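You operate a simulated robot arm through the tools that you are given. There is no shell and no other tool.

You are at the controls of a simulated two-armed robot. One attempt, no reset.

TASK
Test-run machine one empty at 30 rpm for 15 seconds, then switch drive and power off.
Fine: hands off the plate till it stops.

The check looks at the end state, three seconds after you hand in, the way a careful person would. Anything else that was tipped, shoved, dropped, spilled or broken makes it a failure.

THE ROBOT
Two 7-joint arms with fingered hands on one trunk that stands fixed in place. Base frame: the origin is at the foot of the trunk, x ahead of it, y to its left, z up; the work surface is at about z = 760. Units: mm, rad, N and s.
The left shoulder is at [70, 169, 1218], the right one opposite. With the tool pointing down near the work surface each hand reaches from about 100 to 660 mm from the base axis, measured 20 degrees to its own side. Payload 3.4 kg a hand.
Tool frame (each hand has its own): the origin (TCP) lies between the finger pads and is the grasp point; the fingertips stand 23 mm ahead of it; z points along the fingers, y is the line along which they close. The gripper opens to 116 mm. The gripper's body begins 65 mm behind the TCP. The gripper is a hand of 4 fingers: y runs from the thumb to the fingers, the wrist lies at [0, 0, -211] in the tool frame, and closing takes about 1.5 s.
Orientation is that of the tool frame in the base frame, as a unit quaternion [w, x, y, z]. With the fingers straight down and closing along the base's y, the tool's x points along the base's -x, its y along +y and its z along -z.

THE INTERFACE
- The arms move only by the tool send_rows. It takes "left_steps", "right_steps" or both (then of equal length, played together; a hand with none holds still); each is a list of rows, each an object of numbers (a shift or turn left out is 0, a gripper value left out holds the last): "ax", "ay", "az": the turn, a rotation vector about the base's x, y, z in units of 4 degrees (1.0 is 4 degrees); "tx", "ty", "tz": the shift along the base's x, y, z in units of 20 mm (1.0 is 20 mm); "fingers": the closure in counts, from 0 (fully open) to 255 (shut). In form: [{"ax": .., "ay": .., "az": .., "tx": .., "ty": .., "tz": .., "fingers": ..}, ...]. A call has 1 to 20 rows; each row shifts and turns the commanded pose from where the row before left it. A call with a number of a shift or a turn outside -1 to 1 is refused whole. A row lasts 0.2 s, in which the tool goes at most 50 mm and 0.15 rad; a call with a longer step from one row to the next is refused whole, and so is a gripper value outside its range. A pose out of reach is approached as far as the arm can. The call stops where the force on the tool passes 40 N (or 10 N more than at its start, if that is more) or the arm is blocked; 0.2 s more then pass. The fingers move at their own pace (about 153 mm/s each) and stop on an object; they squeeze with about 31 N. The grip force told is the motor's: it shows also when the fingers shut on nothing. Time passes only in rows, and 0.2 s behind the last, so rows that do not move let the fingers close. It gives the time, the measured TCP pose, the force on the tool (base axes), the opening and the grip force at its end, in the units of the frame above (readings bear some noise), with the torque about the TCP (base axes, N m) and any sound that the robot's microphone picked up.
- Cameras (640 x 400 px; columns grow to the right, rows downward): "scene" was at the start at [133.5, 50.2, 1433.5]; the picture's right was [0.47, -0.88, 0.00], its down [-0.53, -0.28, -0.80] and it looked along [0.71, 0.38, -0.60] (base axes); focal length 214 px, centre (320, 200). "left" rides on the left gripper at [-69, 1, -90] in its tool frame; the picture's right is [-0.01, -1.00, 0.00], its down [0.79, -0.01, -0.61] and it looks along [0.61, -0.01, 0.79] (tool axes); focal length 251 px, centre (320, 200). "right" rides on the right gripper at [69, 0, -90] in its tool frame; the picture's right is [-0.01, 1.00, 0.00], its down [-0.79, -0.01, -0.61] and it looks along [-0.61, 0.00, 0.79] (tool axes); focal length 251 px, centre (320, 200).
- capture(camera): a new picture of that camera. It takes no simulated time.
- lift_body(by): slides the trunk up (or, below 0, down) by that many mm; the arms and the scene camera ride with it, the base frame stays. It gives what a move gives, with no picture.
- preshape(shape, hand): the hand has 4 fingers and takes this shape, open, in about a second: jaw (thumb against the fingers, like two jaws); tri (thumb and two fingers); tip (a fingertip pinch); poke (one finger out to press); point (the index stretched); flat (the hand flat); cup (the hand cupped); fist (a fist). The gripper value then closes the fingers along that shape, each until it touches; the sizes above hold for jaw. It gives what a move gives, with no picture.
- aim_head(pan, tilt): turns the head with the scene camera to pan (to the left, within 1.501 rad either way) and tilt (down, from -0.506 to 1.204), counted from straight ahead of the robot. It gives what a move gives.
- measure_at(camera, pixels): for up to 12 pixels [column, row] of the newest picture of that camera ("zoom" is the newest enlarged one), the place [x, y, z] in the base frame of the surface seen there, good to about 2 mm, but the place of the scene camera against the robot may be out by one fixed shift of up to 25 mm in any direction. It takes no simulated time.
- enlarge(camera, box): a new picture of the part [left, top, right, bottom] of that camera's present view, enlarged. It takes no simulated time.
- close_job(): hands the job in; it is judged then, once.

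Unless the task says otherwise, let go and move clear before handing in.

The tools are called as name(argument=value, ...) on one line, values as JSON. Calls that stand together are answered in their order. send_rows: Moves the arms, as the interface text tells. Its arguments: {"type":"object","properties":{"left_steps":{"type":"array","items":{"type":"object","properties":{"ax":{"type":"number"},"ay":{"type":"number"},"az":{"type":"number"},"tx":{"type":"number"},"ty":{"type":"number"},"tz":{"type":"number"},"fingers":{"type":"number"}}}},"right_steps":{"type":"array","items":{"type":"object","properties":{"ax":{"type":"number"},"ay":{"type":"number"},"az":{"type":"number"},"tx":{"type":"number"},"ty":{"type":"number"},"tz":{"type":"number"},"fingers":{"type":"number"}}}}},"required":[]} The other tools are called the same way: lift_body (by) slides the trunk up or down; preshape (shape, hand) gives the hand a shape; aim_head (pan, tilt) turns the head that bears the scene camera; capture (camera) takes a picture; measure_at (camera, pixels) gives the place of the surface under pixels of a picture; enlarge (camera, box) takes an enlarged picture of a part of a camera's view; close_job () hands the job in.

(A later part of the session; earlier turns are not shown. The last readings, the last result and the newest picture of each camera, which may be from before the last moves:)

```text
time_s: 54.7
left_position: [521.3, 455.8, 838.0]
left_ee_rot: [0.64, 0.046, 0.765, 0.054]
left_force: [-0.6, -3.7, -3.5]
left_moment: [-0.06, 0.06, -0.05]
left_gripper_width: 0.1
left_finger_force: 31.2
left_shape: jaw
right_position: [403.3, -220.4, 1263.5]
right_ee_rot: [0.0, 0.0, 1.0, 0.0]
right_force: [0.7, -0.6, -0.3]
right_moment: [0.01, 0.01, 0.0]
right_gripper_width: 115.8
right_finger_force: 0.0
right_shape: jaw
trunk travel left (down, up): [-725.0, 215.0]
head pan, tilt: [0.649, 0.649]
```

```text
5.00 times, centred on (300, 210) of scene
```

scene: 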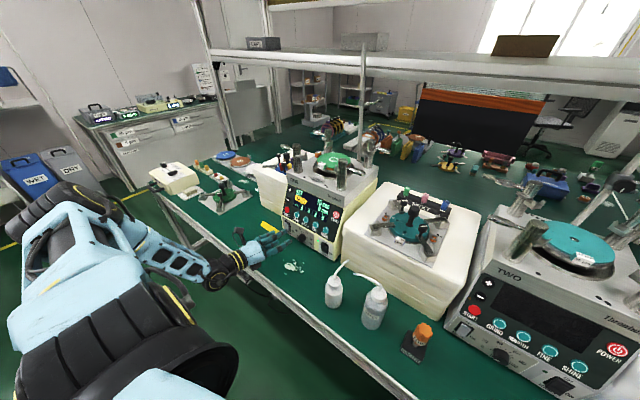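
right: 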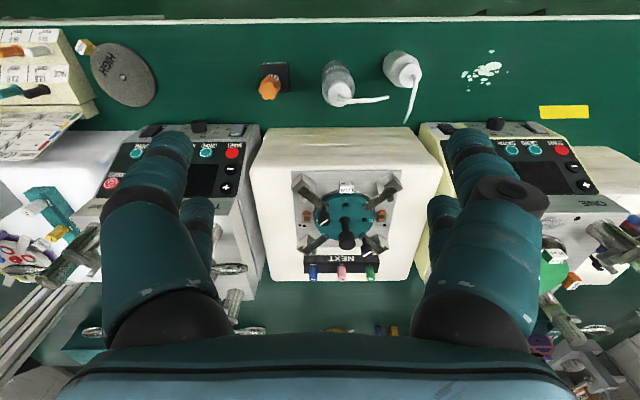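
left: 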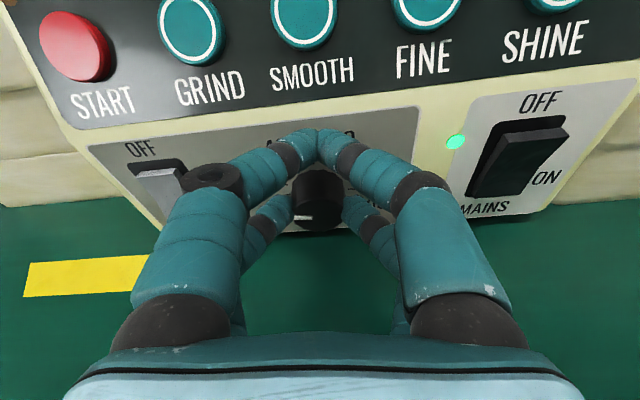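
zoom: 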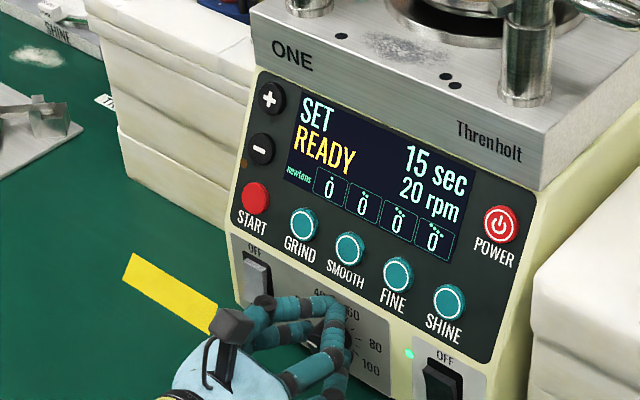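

The display now shows the set speed, 20 rpm after 44°. I'll turn the remaining 28° to reach the 30 position.

send_rows(left_steps=[{"ax": 1, "ty": -0.0793, "tz": -0.0141}, {"ax": 1, "ty": -0.0782, "tz": -0.0194}, {"ax": 1, "ty": -0.0767, "tz": -0.0249}, {"ax": 1, "ty": -0.0747, "tz": -0.0303}, {"ax": 1, "ty": -0.0725, "tz": -0.0353}, {"ax": 1, "ty": -0.0698, "tz": -0.0403}, {"ax": 1, "ty": -0.067, "tz": -0.045}, {"tx": 0}])

capture(camera="left")

enlarge(camera="left", box=[230, 100, 420, 270])

enlarge(camera="scene", box=[260, 170, 340, 250])

```text
time_s: 56.5
left_position: [518.5, 446.8, 834.1]
left_ee_rot: [0.611, 0.199, 0.729, 0.237]
left_force: [0.8, -1.2, -3.7]
left_moment: [-0.05, 0.06, -0.02]
left_gripper_width: 0.0
left_finger_force: 31.0
left_shape: jaw
right_position: [401.9, -221.8, 1263.0]
right_ee_rot: [0.0, 0.0, 1.0, 0.001]
right_force: [0.8, 0.6, 0.1]
right_moment: [-0.01, -0.02, 0.0]
right_gripper_width: 115.8
right_finger_force: 0.0
right_shape: jaw
trunk travel left (down, up): [-725.0, 215.0]
head pan, tilt: [0.649, 0.649]
```

```text
taken
```

left: 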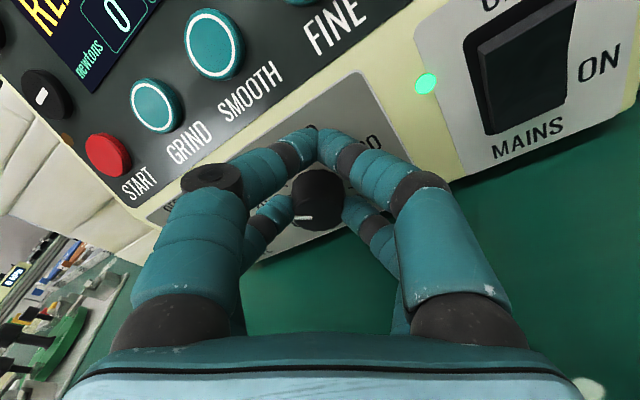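

```text
2.35 times, centred on (325, 185) of left
```

zoom: 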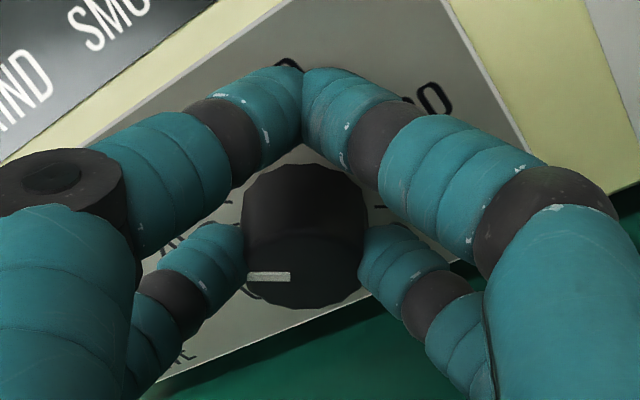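

```text
5.00 times, centred on (300, 210) of scene
```

zoom: 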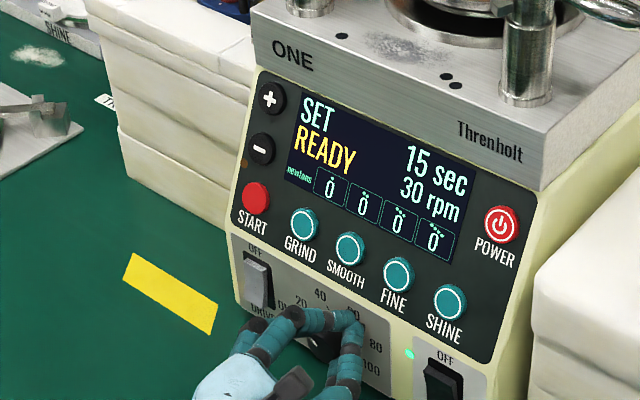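

The display reads 15 sec and 30 rpm. I'll open the fingers, back straight off, and unroll the hand.

send_rows(left_steps=[{"fingers": 150}, {"fingers": 150}, {"fingers": 150}, {"fingers": 150}, {"tx": -0.5}, {"tx": -0.9}, {"tx": -1}, {"tx": -1, "tz": 0.3}, {"tx": -1, "tz": 0.5}, {"ax": -1, "tz": 0.7}, {"ax": -1, "tz": 0.7}, {"ax": -1, "tz": 0.7}, {"ax": -1, "tz": 0.7}, {"ax": -1, "tz": 0.7}, {"ax": -1}, {"ax": -1}, {"ax": -1}, {"ax": -1}, {"tx": 0}])

capture(camera="left")

enlarge(camera="left", box=[210, 60, 410, 220])

enlarge(camera="scene", box=[250, 170, 350, 260])

```text
time_s: 60.5
left_position: [430.0, 444.7, 919.8]
left_ee_rot: [0.643, 0.0, 0.766, -0.001]
left_force: [-0.8, 0.6, 0.8]
left_moment: [-0.01, 0.01, 0.02]
left_gripper_width: 47.3
left_finger_force: 0.0
left_shape: jaw
right_position: [401.3, -221.1, 1263.5]
right_ee_rot: [0.001, 0.0, 1.0, 0.001]
right_force: [0.0, 0.9, -0.3]
right_moment: [-0.03, -0.01, 0.02]
right_gripper_width: 116.0
right_finger_force: 0.1
right_shape: jaw
trunk travel left (down, up): [-725.0, 215.0]
head pan, tilt: [0.649, 0.649]
```

```text
taken
```

left: 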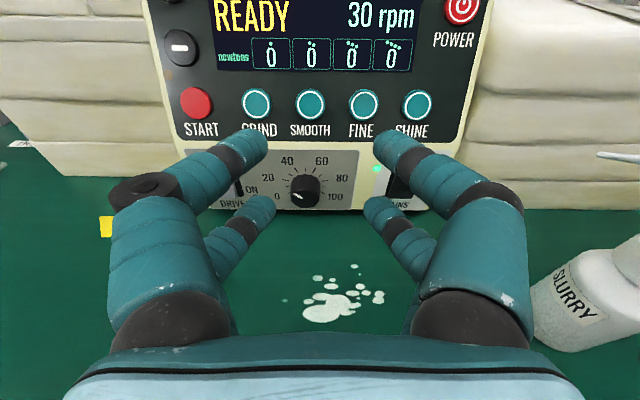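

```text
2.50 times, centred on (310, 140) of left
```

zoom: 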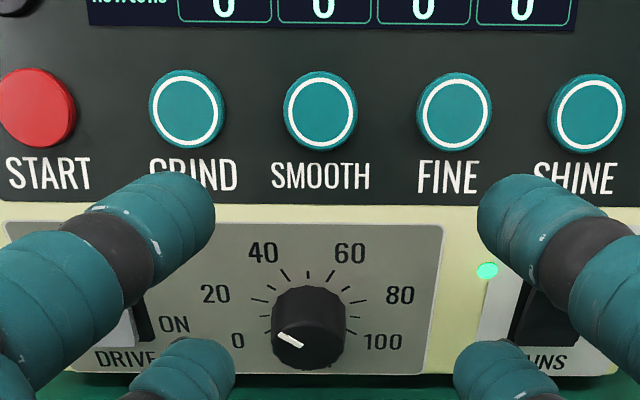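

```text
4.44 times, centred on (300, 215) of scene
```

zoom: 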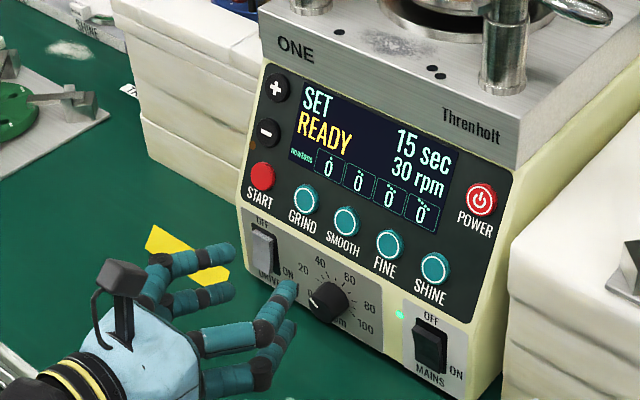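

30 rpm, 15 sec stay set, and the mark lies at the 30 tick. Next is the DRIVE rocker: I'll form poke, and move in front of it to look.

preshape(shape="poke", hand="left")

send_rows(left_steps=[{"ay": 1, "ty": 0.8, "tz": -0.2}, {"ay": 1, "ty": 0.8, "tz": -0.2}, {"ty": 0.8, "tz": -0.2}, {"ty": 0.8, "tz": -0.3}, {"ty": 0.8, "tz": -0.3}, {"ty": 0.8, "tz": -0.3}, {"tx": 0}])

capture(camera="left")

enlarge(camera="left", box=[260, 60, 420, 180])

```text
time_s: 61.4
left_position: [431.1, 446.0, 920.5]
left_ee_rot: [0.643, 0.0, 0.766, 0.0]
left_force: [-0.8, -0.2, -0.5]
left_moment: [0.0, 0.02, 0.01]
left_gripper_width: 0.0
left_finger_force: 0.0
left_shape: poke
right_position: [401.8, -221.8, 1263.5]
right_ee_rot: [0.0, 0.0, 1.0, 0.0]
right_force: [0.7, 0.5, 0.4]
right_moment: [-0.02, -0.02, 0.02]
right_gripper_width: 115.8
right_finger_force: 0.1
right_shape: jaw
trunk travel left (down, up): [-725.0, 215.0]
head pan, tilt: [0.649, 0.649]
```

```text
time_s: 63.0
left_position: [431.9, 542.1, 889.2]
left_ee_rot: [0.588, 0.0, 0.809, 0.0]
left_force: [-0.3, 0.7, -0.6]
left_moment: [0.03, 0.0, 0.01]
left_gripper_width: 0.0
left_finger_force: 0.1
left_shape: poke
right_position: [403.0, -222.2, 1263.5]
right_ee_rot: [0.0, 0.0, 1.0, -0.001]
right_force: [0.8, 0.3, -0.2]
right_moment: [0.0, 0.01, -0.01]
right_gripper_width: 116.1
right_finger_force: 0.0
right_shape: jaw
trunk travel left (down, up): [-725.0, 215.0]
head pan, tilt: [0.649, 0.649]
```

```text
taken
```

left: 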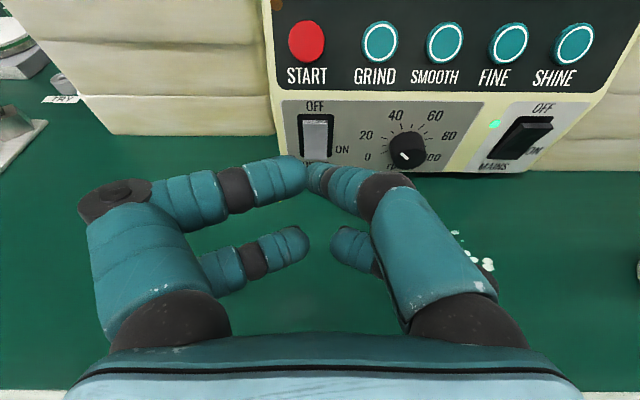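

```text
3.33 times, centred on (340, 120) of left
```

zoom: 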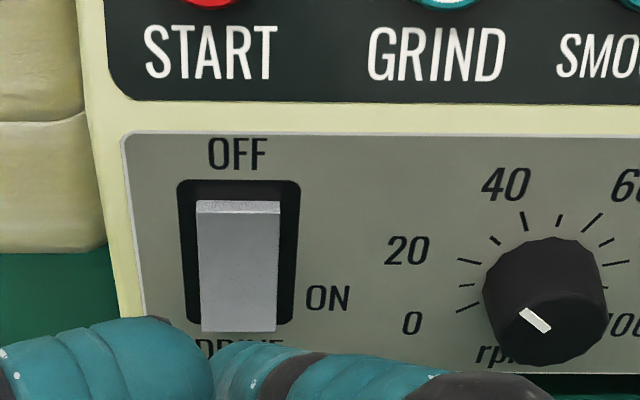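

The DRIVE rocker's top edge (240,205) is tipped in and its lower end (235,330) stands out, so it is OFF. I'll measure the rocker's surface.

measure_at(camera="zoom", pixels=[[238, 204], [238, 215], [238, 240], [238, 265], [238, 290], [238, 310], [236, 328], [205, 290], [272, 290], [188, 290], [238, 186], [150, 300]])

```text
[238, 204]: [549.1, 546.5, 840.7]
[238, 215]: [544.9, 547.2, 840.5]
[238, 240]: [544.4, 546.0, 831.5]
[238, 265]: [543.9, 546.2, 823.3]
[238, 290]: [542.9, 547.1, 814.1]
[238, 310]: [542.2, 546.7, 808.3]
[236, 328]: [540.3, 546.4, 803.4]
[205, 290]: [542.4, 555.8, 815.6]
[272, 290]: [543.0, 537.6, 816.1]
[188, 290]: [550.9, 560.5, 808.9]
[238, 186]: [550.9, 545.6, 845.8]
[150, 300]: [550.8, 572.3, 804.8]
```

The rocker spans z 802–841 with its lower end proud at x≈541. I'll move to a stand-off in front of its lower end at z≈807.

send_rows(left_steps=[{"tx": 0.7, "ty": 0.058, "tz": -0.95}, {"tx": 0.7, "ty": 0.058, "tz": -0.95}, {"tx": 0.7, "ty": 0.058, "tz": -0.95}, {"tx": 0.7, "ty": 0.058, "tz": -0.95}, {"tx": 0.6}, {"tx": 0}])

capture(camera="left")

enlarge(camera="scene", box=[240, 180, 340, 260])

```text
time_s: 64.4
left_position: [498.5, 546.7, 815.3]
left_ee_rot: [0.589, -0.001, 0.808, 0.001]
left_force: [0.5, 0.3, 0.4]
left_moment: [0.0, 0.02, 0.01]
left_gripper_width: 0.0
left_finger_force: 0.1
left_shape: poke
right_position: [401.3, -220.6, 1262.4]
right_ee_rot: [0.0, 0.0, 1.0, 0.0]
right_force: [0.1, 0.9, 0.1]
right_moment: [-0.02, 0.01, -0.02]
right_gripper_width: 116.0
right_finger_force: 0.1
right_shape: jaw
trunk travel left (down, up): [-725.0, 215.0]
head pan, tilt: [0.649, 0.649]
```

```text
taken
```

left: 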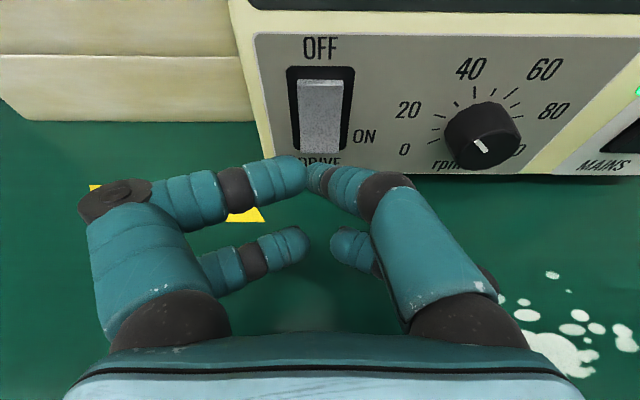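

```text
5.00 times, centred on (290, 220) of scene
```

zoom: 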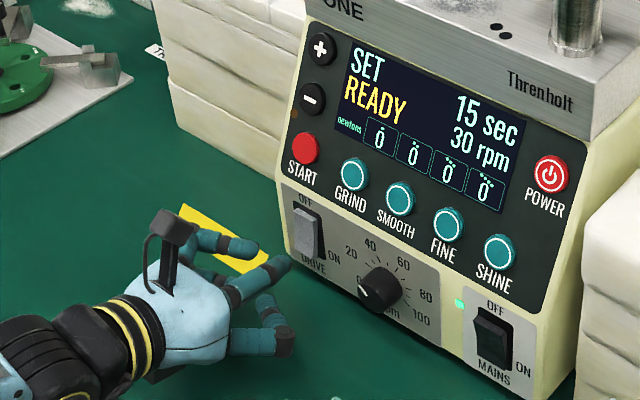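

The tip is in line with the rocker's lower end. I'll close the gap and press in 2 mm steps.

send_rows(left_steps=[{"tx": 0.45}, {"tx": 0.45}, {"tx": 0.1}, {"tx": 0.1}, {"tx": 0.1}, {"tx": 0.1}])

capture(camera="left")

enlarge(camera="scene", box=[240, 150, 360, 260])

```text
time_s: 65.8
left_position: [518.5, 543.5, 811.1]
left_ee_rot: [0.583, 0.0, 0.812, 0.002]
left_force: [-36.0, -3.0, 1.3]
left_moment: [-0.02, 0.35, -0.1]
left_gripper_width: 0.0
left_finger_force: 0.0
left_shape: poke
right_position: [396.2, -223.1, 1265.3]
right_ee_rot: [0.001, 0.0, 1.0, 0.0]
right_force: [0.1, 1.3, -0.9]
right_moment: [-0.01, 0.03, 0.0]
right_gripper_width: 116.1
right_finger_force: 0.0
right_shape: jaw
trunk travel left (down, up): [-725.0, 215.0]
head pan, tilt: [0.649, 0.649]
stopped in row 6 (left hand): the force on the tool passed its limit at 41 N (the readings are from after the stop); the commanded pose is now the measured one
```

```text
taken
```

left: 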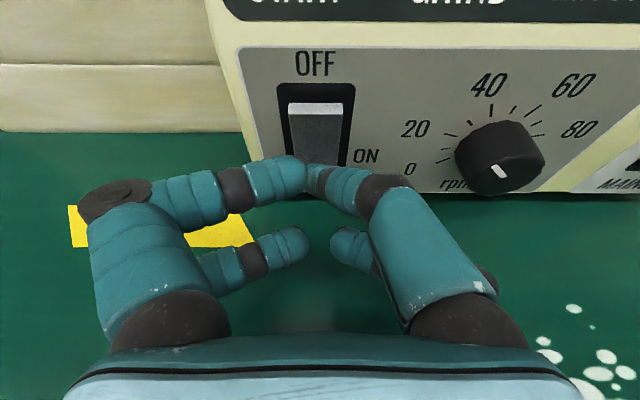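

```text
3.64 times, centred on (300, 205) of scene
```

zoom: 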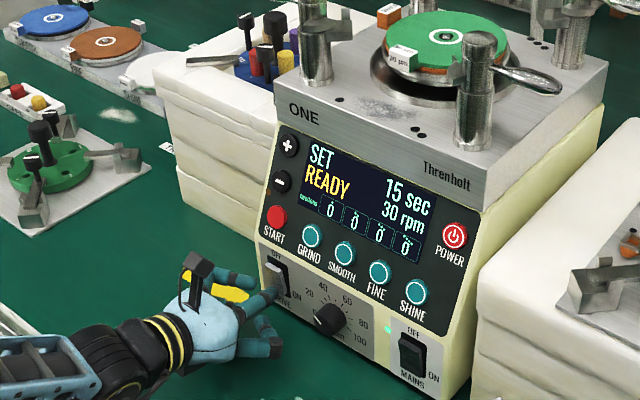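

The rocker has tipped, and its upper edge (315,105) now stands out. The press stopped at 41 N, so I'll back off at once and check.

send_rows(left_steps=[{"tx": -0.4}, {"tx": -0.8}, {"tx": -1, "tz": 0.3}, {"tx": -1, "tz": 0.6}, {"tx": -0.5, "tz": 0.8}, {"tz": 0.8}, {"tz": 0.5}, {"tx": 0}])

capture(camera="left")

enlarge(camera="left", box=[240, 20, 440, 180])

enlarge(camera="scene", box=[240, 150, 360, 260])

```text
time_s: 67.6
left_position: [450.0, 544.9, 870.6]
left_ee_rot: [0.584, 0.001, 0.812, -0.001]
left_force: [0.4, -0.2, 1.0]
left_moment: [0.01, -0.03, -0.01]
left_gripper_width: 0.0
left_finger_force: 0.1
left_shape: poke
right_position: [402.3, -222.0, 1264.1]
right_ee_rot: [0.0, 0.001, 1.0, 0.0]
right_force: [0.4, -0.2, 0.5]
right_moment: [0.01, -0.01, 0.0]
right_gripper_width: 115.8
right_finger_force: 0.0
right_shape: jaw
trunk travel left (down, up): [-725.0, 215.0]
head pan, tilt: [0.649, 0.649]
```

```text
taken
```

left: 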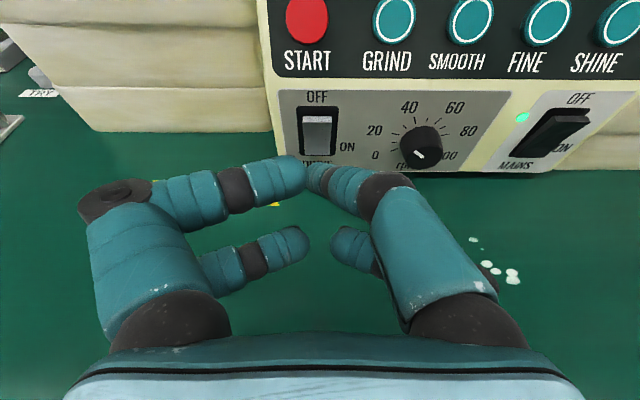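

```text
2.50 times, centred on (340, 100) of left
```

zoom: 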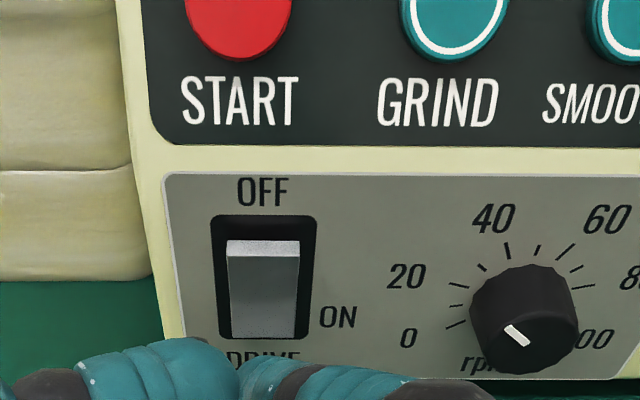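

```text
3.64 times, centred on (300, 205) of scene
```

zoom: 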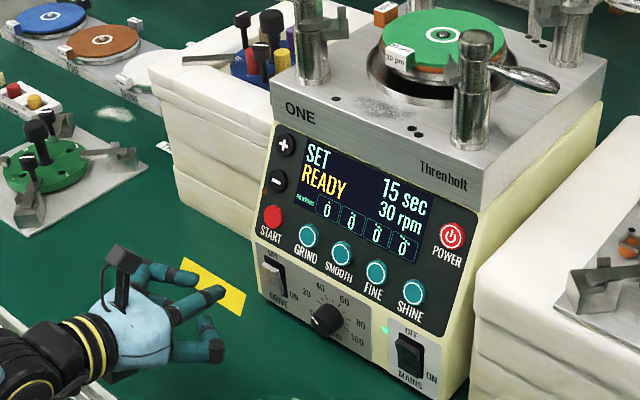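

DRIVE is now ON, with the upper lip standing out at (262,245). I'll measure panel points again to be sure the 41 N press didn't shift the machine.

measure_at(camera="zoom", pixels=[[262, 175], [300, 90], [420, 220], [262, 247], [262, 290], [262, 335]])

measure_at(camera="left", pixels=[[306, 20], [306, 10], [420, 155], [521, 118], [393, 20], [318, 100], [375, 155], [290, 95]])

```text
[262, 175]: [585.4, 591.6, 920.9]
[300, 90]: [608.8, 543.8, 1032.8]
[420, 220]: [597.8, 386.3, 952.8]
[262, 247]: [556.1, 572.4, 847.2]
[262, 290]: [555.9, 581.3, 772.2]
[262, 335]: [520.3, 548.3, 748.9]
```

```text
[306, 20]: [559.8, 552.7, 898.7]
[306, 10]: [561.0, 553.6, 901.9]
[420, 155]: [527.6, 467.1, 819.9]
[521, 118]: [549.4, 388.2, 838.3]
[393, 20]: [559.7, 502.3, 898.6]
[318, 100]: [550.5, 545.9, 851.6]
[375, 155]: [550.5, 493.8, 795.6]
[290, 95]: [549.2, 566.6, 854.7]
```

The panel has not shifted (lamp still at (549,388,838)). DRIVE is on with 15 sec and 30 rpm set, so I'll move up in front of START at (560,552,900), stopping 10 mm short.

send_rows(left_steps=[{"tx": 0.6, "ty": 0.127, "tz": 0.9}, {"tx": 0.9, "ty": 0.127, "tz": 0.9}, {"tx": 0.9, "ty": 0.127, "tz": 0.8}, {"tx": 0.2}, {"tx": 0.685, "tz": -0.305}, {"tx": 0.685, "tz": -0.305}, {"tx": 0}])

capture(camera="left")

enlarge(camera="scene", box=[240, 150, 360, 260])

```text
time_s: 69.2
left_position: [530.9, 551.8, 912.5]
left_ee_rot: [0.585, 0.002, 0.811, -0.001]
left_force: [0.3, 0.1, -0.5]
left_moment: [0.06, -0.01, 0.02]
left_gripper_width: 0.4
left_finger_force: 0.0
left_shape: poke
right_position: [402.1, -222.7, 1263.5]
right_ee_rot: [0.0, 0.001, 1.0, 0.0]
right_force: [-0.2, -0.3, 0.2]
right_moment: [-0.03, 0.02, 0.01]
right_gripper_width: 115.8
right_finger_force: 0.0
right_shape: jaw
trunk travel left (down, up): [-725.0, 215.0]
head pan, tilt: [0.649, 0.649]
```

```text
taken
```

left: 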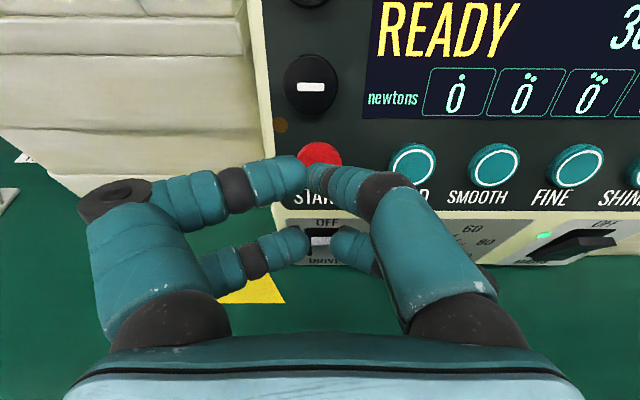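

```text
3.64 times, centred on (300, 205) of scene
```

zoom: 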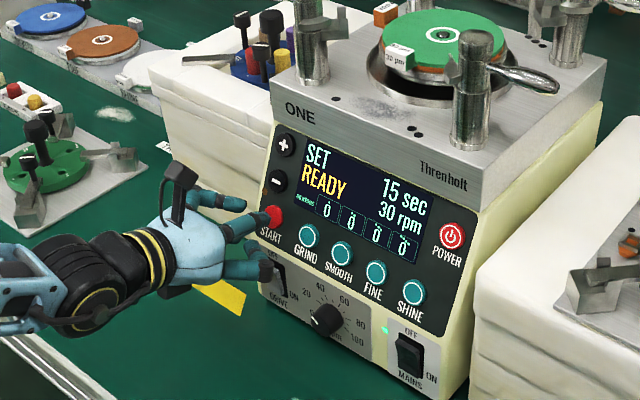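

The tip is lined up with START. Before starting, I'll take one close look at the plate and clamps to be sure nothing can foul it.

enlarge(camera="scene", box=[290, 130, 390, 200])

measure_at(camera="zoom", pixels=[[305, 210], [300, 150], [420, 200], [150, 185], [370, 245], [405, 140], [430, 230], [205, 95]])

```text
5.71 times, centred on (340, 165) of scene
```

zoom: 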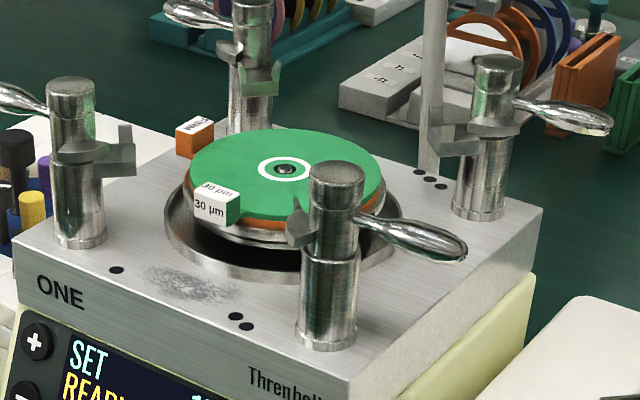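

```text
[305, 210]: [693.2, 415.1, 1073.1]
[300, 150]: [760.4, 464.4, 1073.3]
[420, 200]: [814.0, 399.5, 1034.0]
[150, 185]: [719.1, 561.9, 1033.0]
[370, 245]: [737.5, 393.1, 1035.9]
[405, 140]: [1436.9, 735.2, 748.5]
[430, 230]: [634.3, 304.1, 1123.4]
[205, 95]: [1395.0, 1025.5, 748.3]
```

The plate is bare at z≈1073 and the clamp jaws stand clear of it. I'll press START now in small steps and back off within the same call so the hand is clear when it spins.

send_rows(left_steps=[{"tx": 0.114, "tz": -0.051}, {"tx": 0.114, "tz": -0.051}, {"tx": 0.114, "tz": -0.051}, {"tx": 0.0913, "tz": -0.0407}, {"tx": 0.0913, "tz": -0.0407}])

capture(camera="left")

enlarge(camera="scene", box=[240, 150, 360, 260])

```text
time_s: 70.4
left_position: [537.6, 551.1, 908.4]
left_ee_rot: [0.586, 0.001, 0.81, 0.0]
left_force: [-7.3, -1.1, 3.5]
left_moment: [-0.01, -0.07, -0.02]
left_gripper_width: 0.0
left_finger_force: 0.1
left_shape: poke
right_position: [400.1, -222.7, 1263.8]
right_ee_rot: [0.001, 0.0, 1.0, 0.0]
right_force: [0.0, 0.3, 0.8]
right_moment: [-0.01, 0.04, 0.0]
right_gripper_width: 115.9
right_finger_force: 0.0
right_shape: jaw
trunk travel left (down, up): [-725.0, 215.0]
head pan, tilt: [0.649, 0.649]
heard: click
```

```text
taken
```

left: 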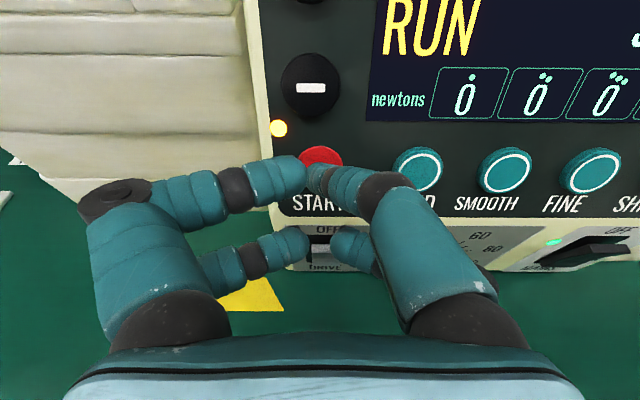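

```text
3.64 times, centred on (300, 205) of scene
```

zoom: 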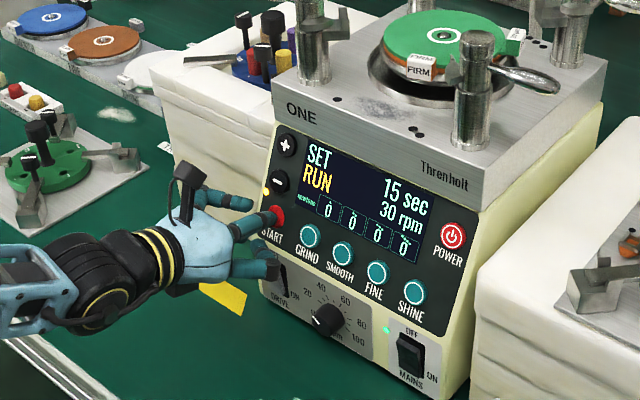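

It is running: RUN is lit and the plate has turned. I'll withdraw from START and wait in front of the DRIVE rocker's OFF end, touching nothing.

send_rows(left_steps=[{"tx": -0.3, "tz": 0.13}, {"tx": -0.9, "tz": 0.2}, {"tx": -0.9}, {"tx": -0.6, "tz": -0.6, "ty": -0.07}, {"tz": -0.9, "ty": -0.07}, {"tz": -0.9, "ty": -0.07}, {"tz": -0.9, "tx": 0.1, "ty": -0.05}, {"tz": -0.3, "tx": 0.1}, {"tx": 0}])

capture(camera="left")

enlarge(camera="scene", box=[240, 150, 360, 260])

```text
time_s: 72.4
left_position: [491.3, 546.8, 838.9]
left_ee_rot: [0.584, 0.001, 0.811, 0.0]
left_force: [0.5, -0.2, -0.4]
left_moment: [0.01, -0.03, -0.05]
left_gripper_width: 0.2
left_finger_force: 0.1
left_shape: poke
right_position: [402.1, -221.9, 1262.6]
right_ee_rot: [0.0, 0.001, 1.0, 0.0]
right_force: [-0.1, -0.3, -0.2]
right_moment: [-0.03, 0.01, 0.07]
right_gripper_width: 115.9
right_finger_force: 0.1
right_shape: jaw
trunk travel left (down, up): [-725.0, 215.0]
head pan, tilt: [0.649, 0.649]
```

```text
taken
```

left: 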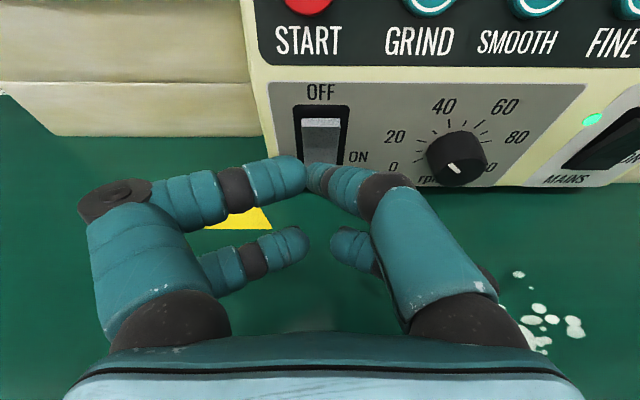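

```text
3.64 times, centred on (300, 205) of scene
```

zoom: 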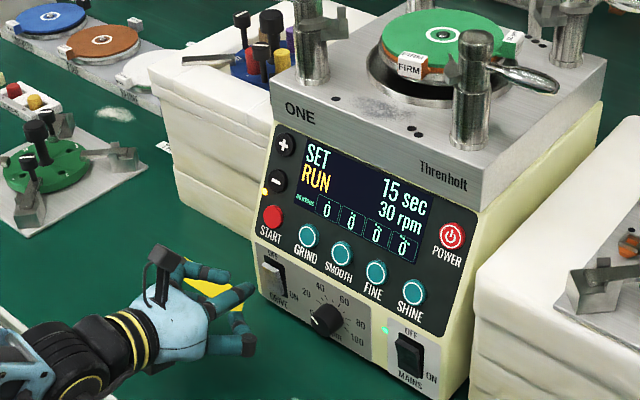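

The plate is turning about one revolution in 2 s (30 rpm). I'll measure the rocker's OFF end while waiting; measuring takes no time.

measure_at(camera="left", pixels=[[321, 119], [321, 124], [321, 130], [320, 140], [320, 150], [320, 160], [303, 140], [340, 140]])

send_rows(left_steps=[{"tz": 0.1}, {"tx": 0}, {"tx": 0}, {"tx": 0}, {"tx": 0}, {"tx": 0}, {"tx": 0}, {"tx": 0}, {"tx": 0}, {"tx": 0}, {"tx": 0}, {"tx": 0}, {"tx": 0}, {"tx": 0}, {"tx": 0}, {"tx": 0}, {"tx": 0}, {"tx": 0}, {"tx": 0}, {"tx": 0}])

send_rows(left_steps=[{"tx": 0}, {"tx": 0}, {"tx": 0}, {"tx": 0}, {"tx": 0}, {"tx": 0}, {"tx": 0}, {"tx": 0}, {"tx": 0}, {"tx": 0}, {"tx": 0}, {"tx": 0}, {"tx": 0}, {"tx": 0}, {"tx": 0}, {"tx": 0}, {"tx": 0}, {"tx": 0}, {"tx": 0}, {"tx": 0}])

enlarge(camera="scene", box=[240, 150, 360, 260])

```text
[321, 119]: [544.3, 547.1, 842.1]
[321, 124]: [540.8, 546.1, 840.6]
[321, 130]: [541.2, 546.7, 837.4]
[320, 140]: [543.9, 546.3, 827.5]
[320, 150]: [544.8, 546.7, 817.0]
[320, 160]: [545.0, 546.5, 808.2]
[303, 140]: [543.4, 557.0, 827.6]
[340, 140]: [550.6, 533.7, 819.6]
```

```text
time_s: 76.6
left_position: [490.6, 547.3, 842.8]
left_ee_rot: [0.584, 0.002, 0.812, -0.001]
left_force: [-0.8, 0.2, -0.3]
left_moment: [0.03, 0.0, 0.02]
left_gripper_width: 0.1
left_finger_force: 0.1
left_shape: poke
right_position: [402.0, -223.0, 1263.5]
right_ee_rot: [0.0, 0.001, 1.0, 0.0]
right_force: [0.2, 1.3, -0.2]
right_moment: [-0.01, 0.02, -0.01]
right_gripper_width: 115.8
right_finger_force: 0.1
right_shape: jaw
trunk travel left (down, up): [-725.0, 215.0]
head pan, tilt: [0.649, 0.649]
```

```text
time_s: 80.8
left_position: [490.2, 547.2, 842.5]
left_ee_rot: [0.584, 0.001, 0.811, 0.0]
left_force: [0.2, 0.2, 0.7]
left_moment: [0.02, 0.01, -0.01]
left_gripper_width: 0.3
left_finger_force: 0.1
left_shape: poke
right_position: [401.1, -222.1, 1262.5]
right_ee_rot: [0.001, 0.001, 1.0, 0.0]
right_force: [0.0, 0.1, 0.7]
right_moment: [0.02, 0.01, 0.0]
right_gripper_width: 115.8
right_finger_force: 0.0
right_shape: jaw
trunk travel left (down, up): [-725.0, 215.0]
head pan, tilt: [0.649, 0.649]
```

```text
3.64 times, centred on (300, 205) of scene
```

zoom: 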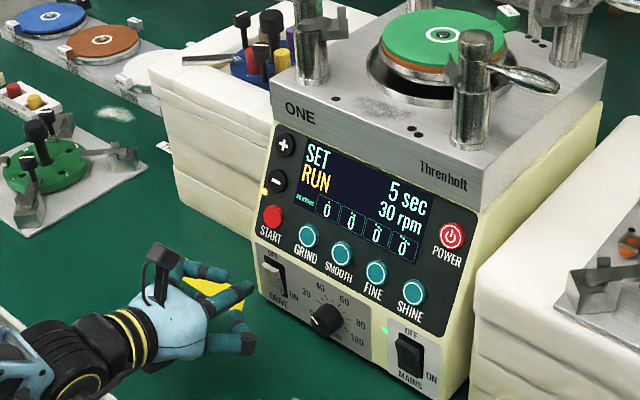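

The display is counting down (5 sec left, 30 rpm). I'll wait it out without touching anything.

send_rows(left_steps=[{"tx": 0}, {"tx": 0}, {"tx": 0}, {"tx": 0}, {"tx": 0}, {"tx": 0}, {"tx": 0}, {"tx": 0}, {"tx": 0}, {"tx": 0}, {"tx": 0}, {"tx": 0}, {"tx": 0}, {"tx": 0}, {"tx": 0}, {"tx": 0}, {"tx": 0}, {"tx": 0}])

enlarge(camera="scene", box=[240, 150, 360, 260])

send_rows(left_steps=[{"tx": 0}, {"tx": 0}, {"tx": 0}, {"tx": 0}, {"tx": 0}, {"tx": 0}, {"tx": 0}, {"tx": 0}, {"tx": 0}, {"tx": 0}])

enlarge(camera="scene", box=[240, 150, 360, 260])

```text
time_s: 84.6
left_position: [490.9, 546.4, 842.4]
left_ee_rot: [0.584, 0.001, 0.812, 0.0]
left_force: [1.3, -0.3, 0.3]
left_moment: [-0.03, 0.0, 0.0]
left_gripper_width: 0.0
left_finger_force: 0.0
left_shape: poke
right_position: [402.8, -222.3, 1263.2]
right_ee_rot: [0.0, 0.0, 1.0, 0.0]
right_force: [-0.8, 0.3, 0.4]
right_moment: [-0.01, -0.04, -0.01]
right_gripper_width: 116.0
right_finger_force: 0.2
right_shape: jaw
trunk travel left (down, up): [-725.0, 215.0]
head pan, tilt: [0.649, 0.649]
```

```text
3.64 times, centred on (300, 205) of scene
```

zoom: 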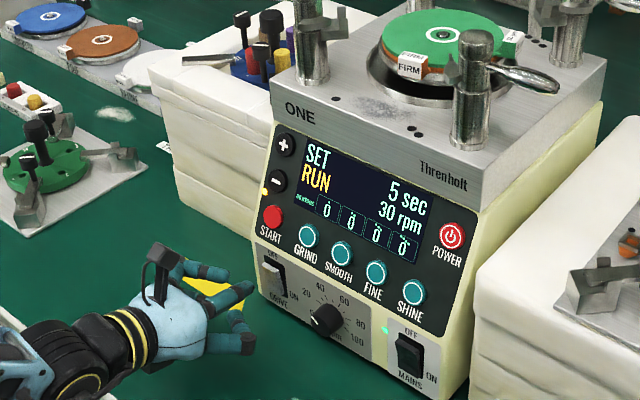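

```text
time_s: 86.8
left_position: [489.8, 547.1, 842.3]
left_ee_rot: [0.584, 0.002, 0.812, -0.001]
left_force: [-0.4, 0.1, -0.5]
left_moment: [0.01, 0.01, 0.02]
left_gripper_width: 0.3
left_finger_force: 0.1
left_shape: poke
right_position: [401.7, -222.2, 1262.6]
right_ee_rot: [-0.001, 0.001, 1.0, 0.001]
right_force: [-0.1, 0.8, 0.3]
right_moment: [0.05, 0.0, 0.01]
right_gripper_width: 115.7
right_finger_force: 0.0
right_shape: jaw
trunk travel left (down, up): [-725.0, 215.0]
head pan, tilt: [0.649, 0.649]
```

```text
3.64 times, centred on (300, 205) of scene
```

zoom: 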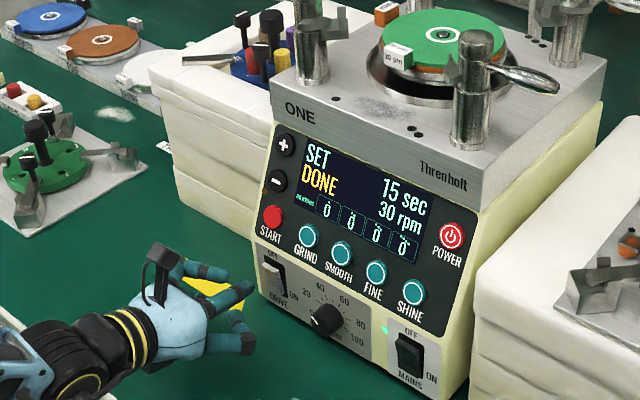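

DONE at 86.8 s, with the plate apparently still. I'll wait a second more to compare the plate's position, then press the DRIVE rocker's OFF end.

send_rows(left_steps=[{"tx": 0}, {"tx": 0}, {"tx": 0}, {"tx": 0}])

enlarge(camera="scene", box=[240, 150, 360, 260])

send_rows(left_steps=[{"tx": 0.4, "tz": 0.04}, {"tx": 0.45, "tz": 0.04}, {"tx": 0.45}, {"tx": 0.08}, {"tx": 0.08}, {"tx": 0.08}, {"tx": 0.08}, {"tx": 0.08}])

capture(camera="left")

```text
time_s: 87.8
left_position: [490.4, 547.6, 842.2]
left_ee_rot: [0.584, 0.001, 0.812, -0.001]
left_force: [-0.7, 0.0, -0.5]
left_moment: [0.01, 0.03, -0.03]
left_gripper_width: 0.0
left_finger_force: 0.1
left_shape: poke
right_position: [402.0, -222.9, 1263.1]
right_ee_rot: [0.0, 0.001, 1.0, 0.001]
right_force: [0.7, 0.0, 0.2]
right_moment: [0.0, 0.0, 0.02]
right_gripper_width: 116.0
right_finger_force: 0.0
right_shape: jaw
trunk travel left (down, up): [-725.0, 215.0]
head pan, tilt: [0.649, 0.649]
```

```text
3.64 times, centred on (300, 205) of scene
```

zoom: 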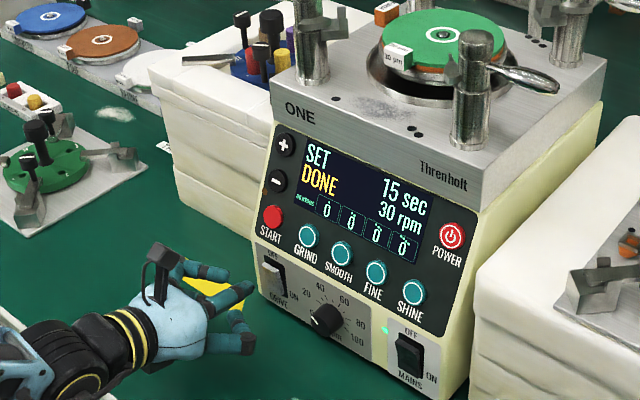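

```text
time_s: 89.6
left_position: [518.8, 545.7, 843.8]
left_ee_rot: [0.585, 0.003, 0.811, -0.001]
left_force: [-41.5, -6.1, -5.2]
left_moment: [-0.06, 0.37, -0.2]
left_gripper_width: 0.1
left_finger_force: 0.0
left_shape: poke
right_position: [395.2, -222.8, 1265.9]
right_ee_rot: [0.004, 0.0, 1.0, 0.0]
right_force: [-0.6, 0.3, -0.3]
right_moment: [0.02, 0.0, 0.03]
right_gripper_width: 115.6
right_finger_force: 0.1
right_shape: jaw
trunk travel left (down, up): [-725.0, 215.0]
head pan, tilt: [0.649, 0.649]
```

```text
taken
```

left: 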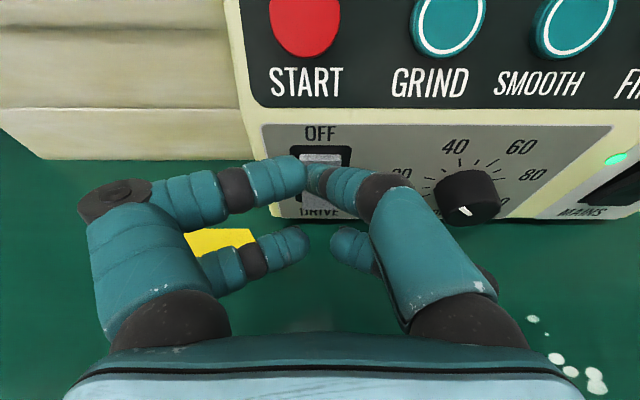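

The plate stayed put between the two pictures, so it has stopped. The press reached 41 N on the rocker; I'll back off and check which way it lies.

send_rows(left_steps=[{"tx": -0.5}, {"tx": -0.9}, {"tx": -1, "tz": 0.4}, {"tx": -0.8, "tz": 0.6}, {"tz": 0.4}, {"tx": 0}])

capture(camera="left")

enlarge(camera="left", box=[250, 50, 410, 170])

measure_at(camera="zoom", pixels=[[238, 204], [238, 240], [238, 265], [236, 300]])

```text
time_s: 91.0
left_position: [459.9, 546.7, 872.7]
left_ee_rot: [0.584, 0.003, 0.811, -0.001]
left_force: [-0.3, -0.2, -0.2]
left_moment: [-0.05, -0.01, 0.0]
left_gripper_width: 0.0
left_finger_force: 0.1
left_shape: poke
right_position: [401.4, -222.8, 1262.8]
right_ee_rot: [0.0, 0.001, 1.0, 0.001]
right_force: [-0.6, 0.5, 0.2]
right_moment: [-0.01, -0.02, -0.02]
right_gripper_width: 116.0
right_finger_force: 0.0
right_shape: jaw
trunk travel left (down, up): [-725.0, 215.0]
head pan, tilt: [0.649, 0.649]
```

```text
taken
```

left: 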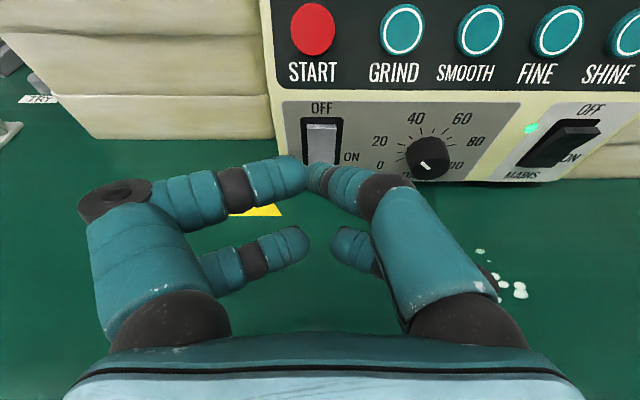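

```text
3.33 times, centred on (330, 110) of left
```

zoom: 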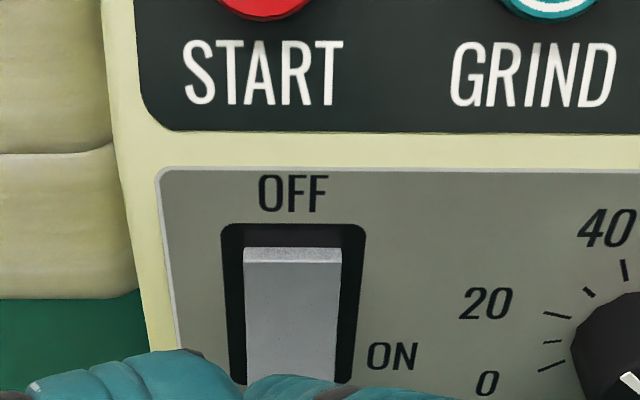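

```text
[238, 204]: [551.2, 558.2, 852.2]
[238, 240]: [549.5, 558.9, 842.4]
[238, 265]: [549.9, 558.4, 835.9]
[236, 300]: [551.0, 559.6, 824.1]
```

The rocker's face looks as it did at first, evenly bright with a thin top lip. I'll confirm with its depth at the column of the rocker (290).

measure_at(camera="zoom", pixels=[[292, 252], [292, 268], [292, 290], [292, 320], [292, 345], [292, 365], [240, 235]])

enlarge(camera="scene", box=[240, 150, 360, 260])

```text
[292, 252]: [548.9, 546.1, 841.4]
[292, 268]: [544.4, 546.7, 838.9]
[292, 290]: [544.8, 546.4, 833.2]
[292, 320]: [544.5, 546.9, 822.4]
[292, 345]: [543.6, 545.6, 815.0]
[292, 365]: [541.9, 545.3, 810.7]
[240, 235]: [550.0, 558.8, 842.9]
```

```text
3.64 times, centred on (300, 205) of scene
```

zoom: 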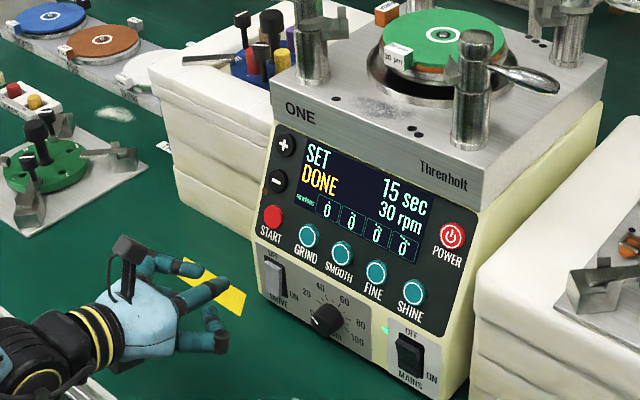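

DRIVE is OFF again: top recessed at x≈549, bottom proud at 542, as at the start. Now POWER: I'll retrace my earlier path, yawing 32° right on the way.

send_rows(left_steps=[{"tz": 0.7, "ty": -0.3}, {"tz": 0.7, "ty": -0.6, "az": -0.6}, {"tz": 0.7, "ty": -0.8, "az": -0.9}, {"tz": 0.7, "ty": -0.9, "az": -0.9}, {"tz": 0.7, "ty": -0.9, "az": -0.9}, {"tz": 0.7, "ty": -0.9, "az": -0.9}, {"tz": 0.7, "ty": -0.9, "az": -0.9}, {"tz": 0.4, "ty": -0.9, "az": -0.9}, {"tz": 0.3, "ty": -0.9, "az": -0.9}, {"tz": 0.1, "ty": -0.9, "az": -0.9, "tx": 0.3}, {"ty": -0.7, "az": -0.2, "tx": 0.3}, {"tx": 0}])

capture(camera="left")

enlarge(camera="scene", box=[240, 150, 360, 260])

```text
time_s: 93.6
left_position: [471.4, 373.8, 986.1]
left_ee_rot: [0.562, 0.226, 0.779, -0.163]
left_force: [0.7, -0.6, 0.0]
left_moment: [0.0, 0.02, 0.01]
left_gripper_width: 0.0
left_finger_force: 0.1
left_shape: poke
right_position: [402.9, -221.1, 1263.3]
right_ee_rot: [0.0, 0.001, 1.0, 0.0]
right_force: [0.7, 0.1, 1.4]
right_moment: [0.0, -0.01, -0.05]
right_gripper_width: 115.7
right_finger_force: 0.0
right_shape: jaw
trunk travel left (down, up): [-725.0, 215.0]
head pan, tilt: [0.649, 0.649]
```

```text
taken
```

left: 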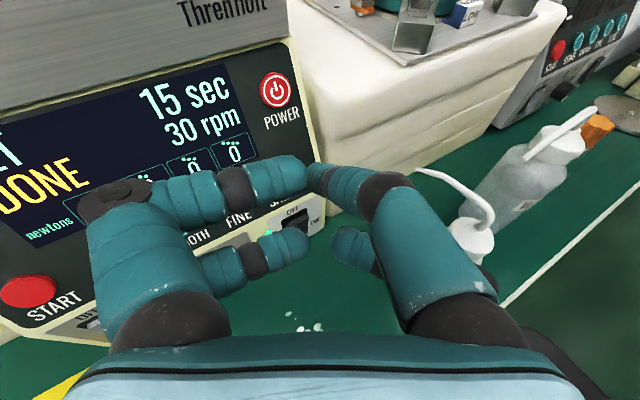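

```text
3.64 times, centred on (300, 205) of scene
```

zoom: 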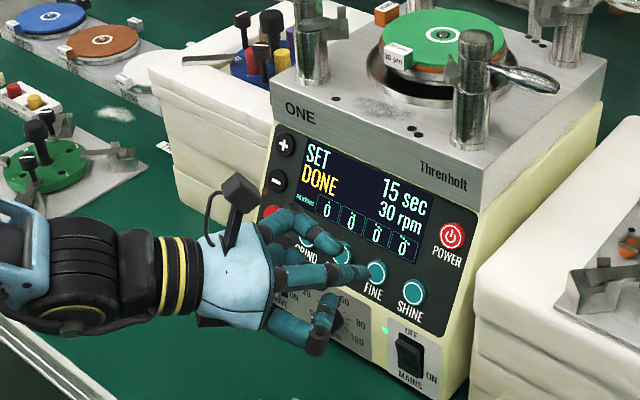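

The hand is back at the earlier stand-off with POWER at (276,90). I'll go to 10 mm off POWER just as before.

send_rows(left_steps=[{"tx": 0.685, "ty": -0.37, "tz": 0.02}, {"tx": 0.685, "ty": -0.37, "tz": 0.02}, {"tx": 0.685, "ty": -0.37, "tz": 0.02}, {"tx": 0.72, "tz": -0.03}, {"tx": 0.72, "tz": -0.03}, {"tx": 0.46, "tz": -0.2}, {"tx": 0.46, "tz": -0.2}, {"tx": 0}])

capture(camera="left")

enlarge(camera="scene", box=[290, 180, 350, 240])

```text
time_s: 95.4
left_position: [549.6, 351.0, 980.5]
left_ee_rot: [0.562, 0.225, 0.78, -0.161]
left_force: [0.5, -0.4, 0.5]
left_moment: [-0.01, 0.0, 0.0]
left_gripper_width: 0.1
left_finger_force: 0.0
left_shape: poke
left hand out of reach, approached as far as the arm can: row 5, 6
right_position: [402.8, -222.9, 1263.0]
right_ee_rot: [0.0, 0.001, 1.0, 0.0]
right_force: [0.9, 0.3, 0.2]
right_moment: [0.02, 0.01, 0.02]
right_gripper_width: 116.1
right_finger_force: 0.0
right_shape: jaw
trunk travel left (down, up): [-725.0, 215.0]
head pan, tilt: [0.649, 0.649]
```

```text
taken
```

left: 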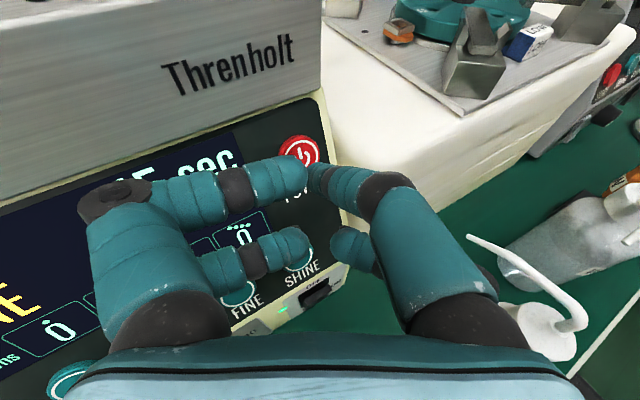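

```text
6.67 times, centred on (320, 210) of scene
```

zoom: 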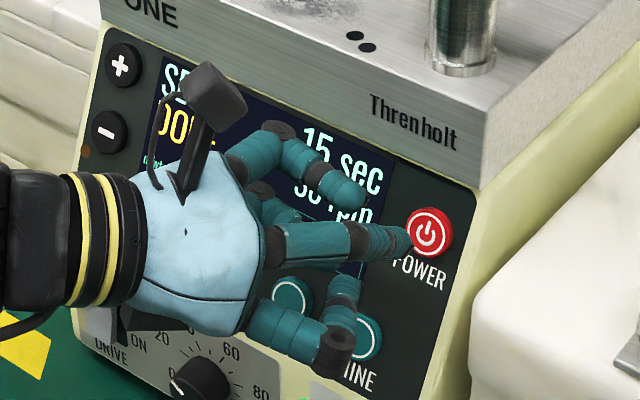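

The reach limit clipped it at (550,351,980), about 20 mm short. I'll yaw 4° more, shift 3 mm left, and come to 10 mm off POWER.

send_rows(left_steps=[{"az": -1, "ty": 0.165}, {"tx": 0.3, "tz": -0.08}, {"tx": 0.27, "tz": -0.075}, {"tx": 0}])

capture(camera="left")

enlarge(camera="scene", box=[290, 180, 350, 240])

```text
time_s: 96.4
left_position: [560.5, 350.7, 975.6]
left_ee_rot: [0.556, 0.252, 0.771, -0.181]
left_force: [-0.5, -0.9, 0.6]
left_moment: [0.0, -0.01, -0.02]
left_gripper_width: 0.3
left_finger_force: 0.1
left_shape: poke
left hand out of reach, approached as far as the arm can: row 1
right_position: [401.3, -221.8, 1263.5]
right_ee_rot: [0.001, 0.001, 1.0, -0.001]
right_force: [-0.2, 0.9, -0.4]
right_moment: [0.0, -0.01, -0.02]
right_gripper_width: 115.8
right_finger_force: 0.1
right_shape: jaw
trunk travel left (down, up): [-725.0, 215.0]
head pan, tilt: [0.649, 0.649]
```

```text
taken
```

left: 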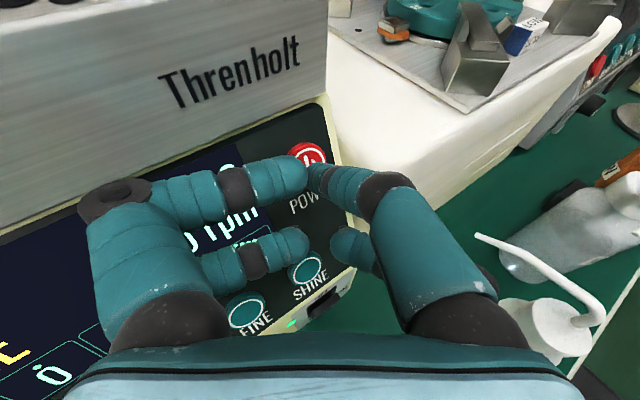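

```text
6.67 times, centred on (320, 210) of scene
```

zoom: 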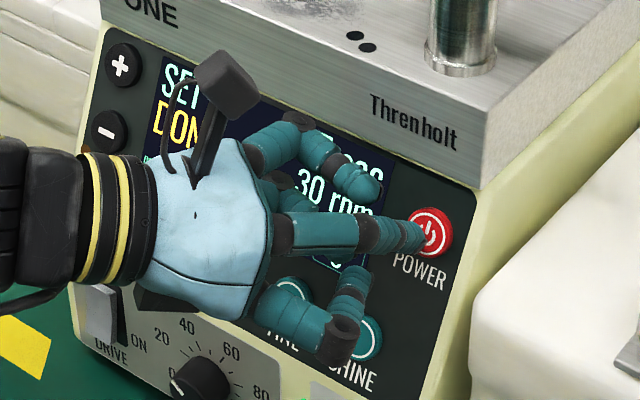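

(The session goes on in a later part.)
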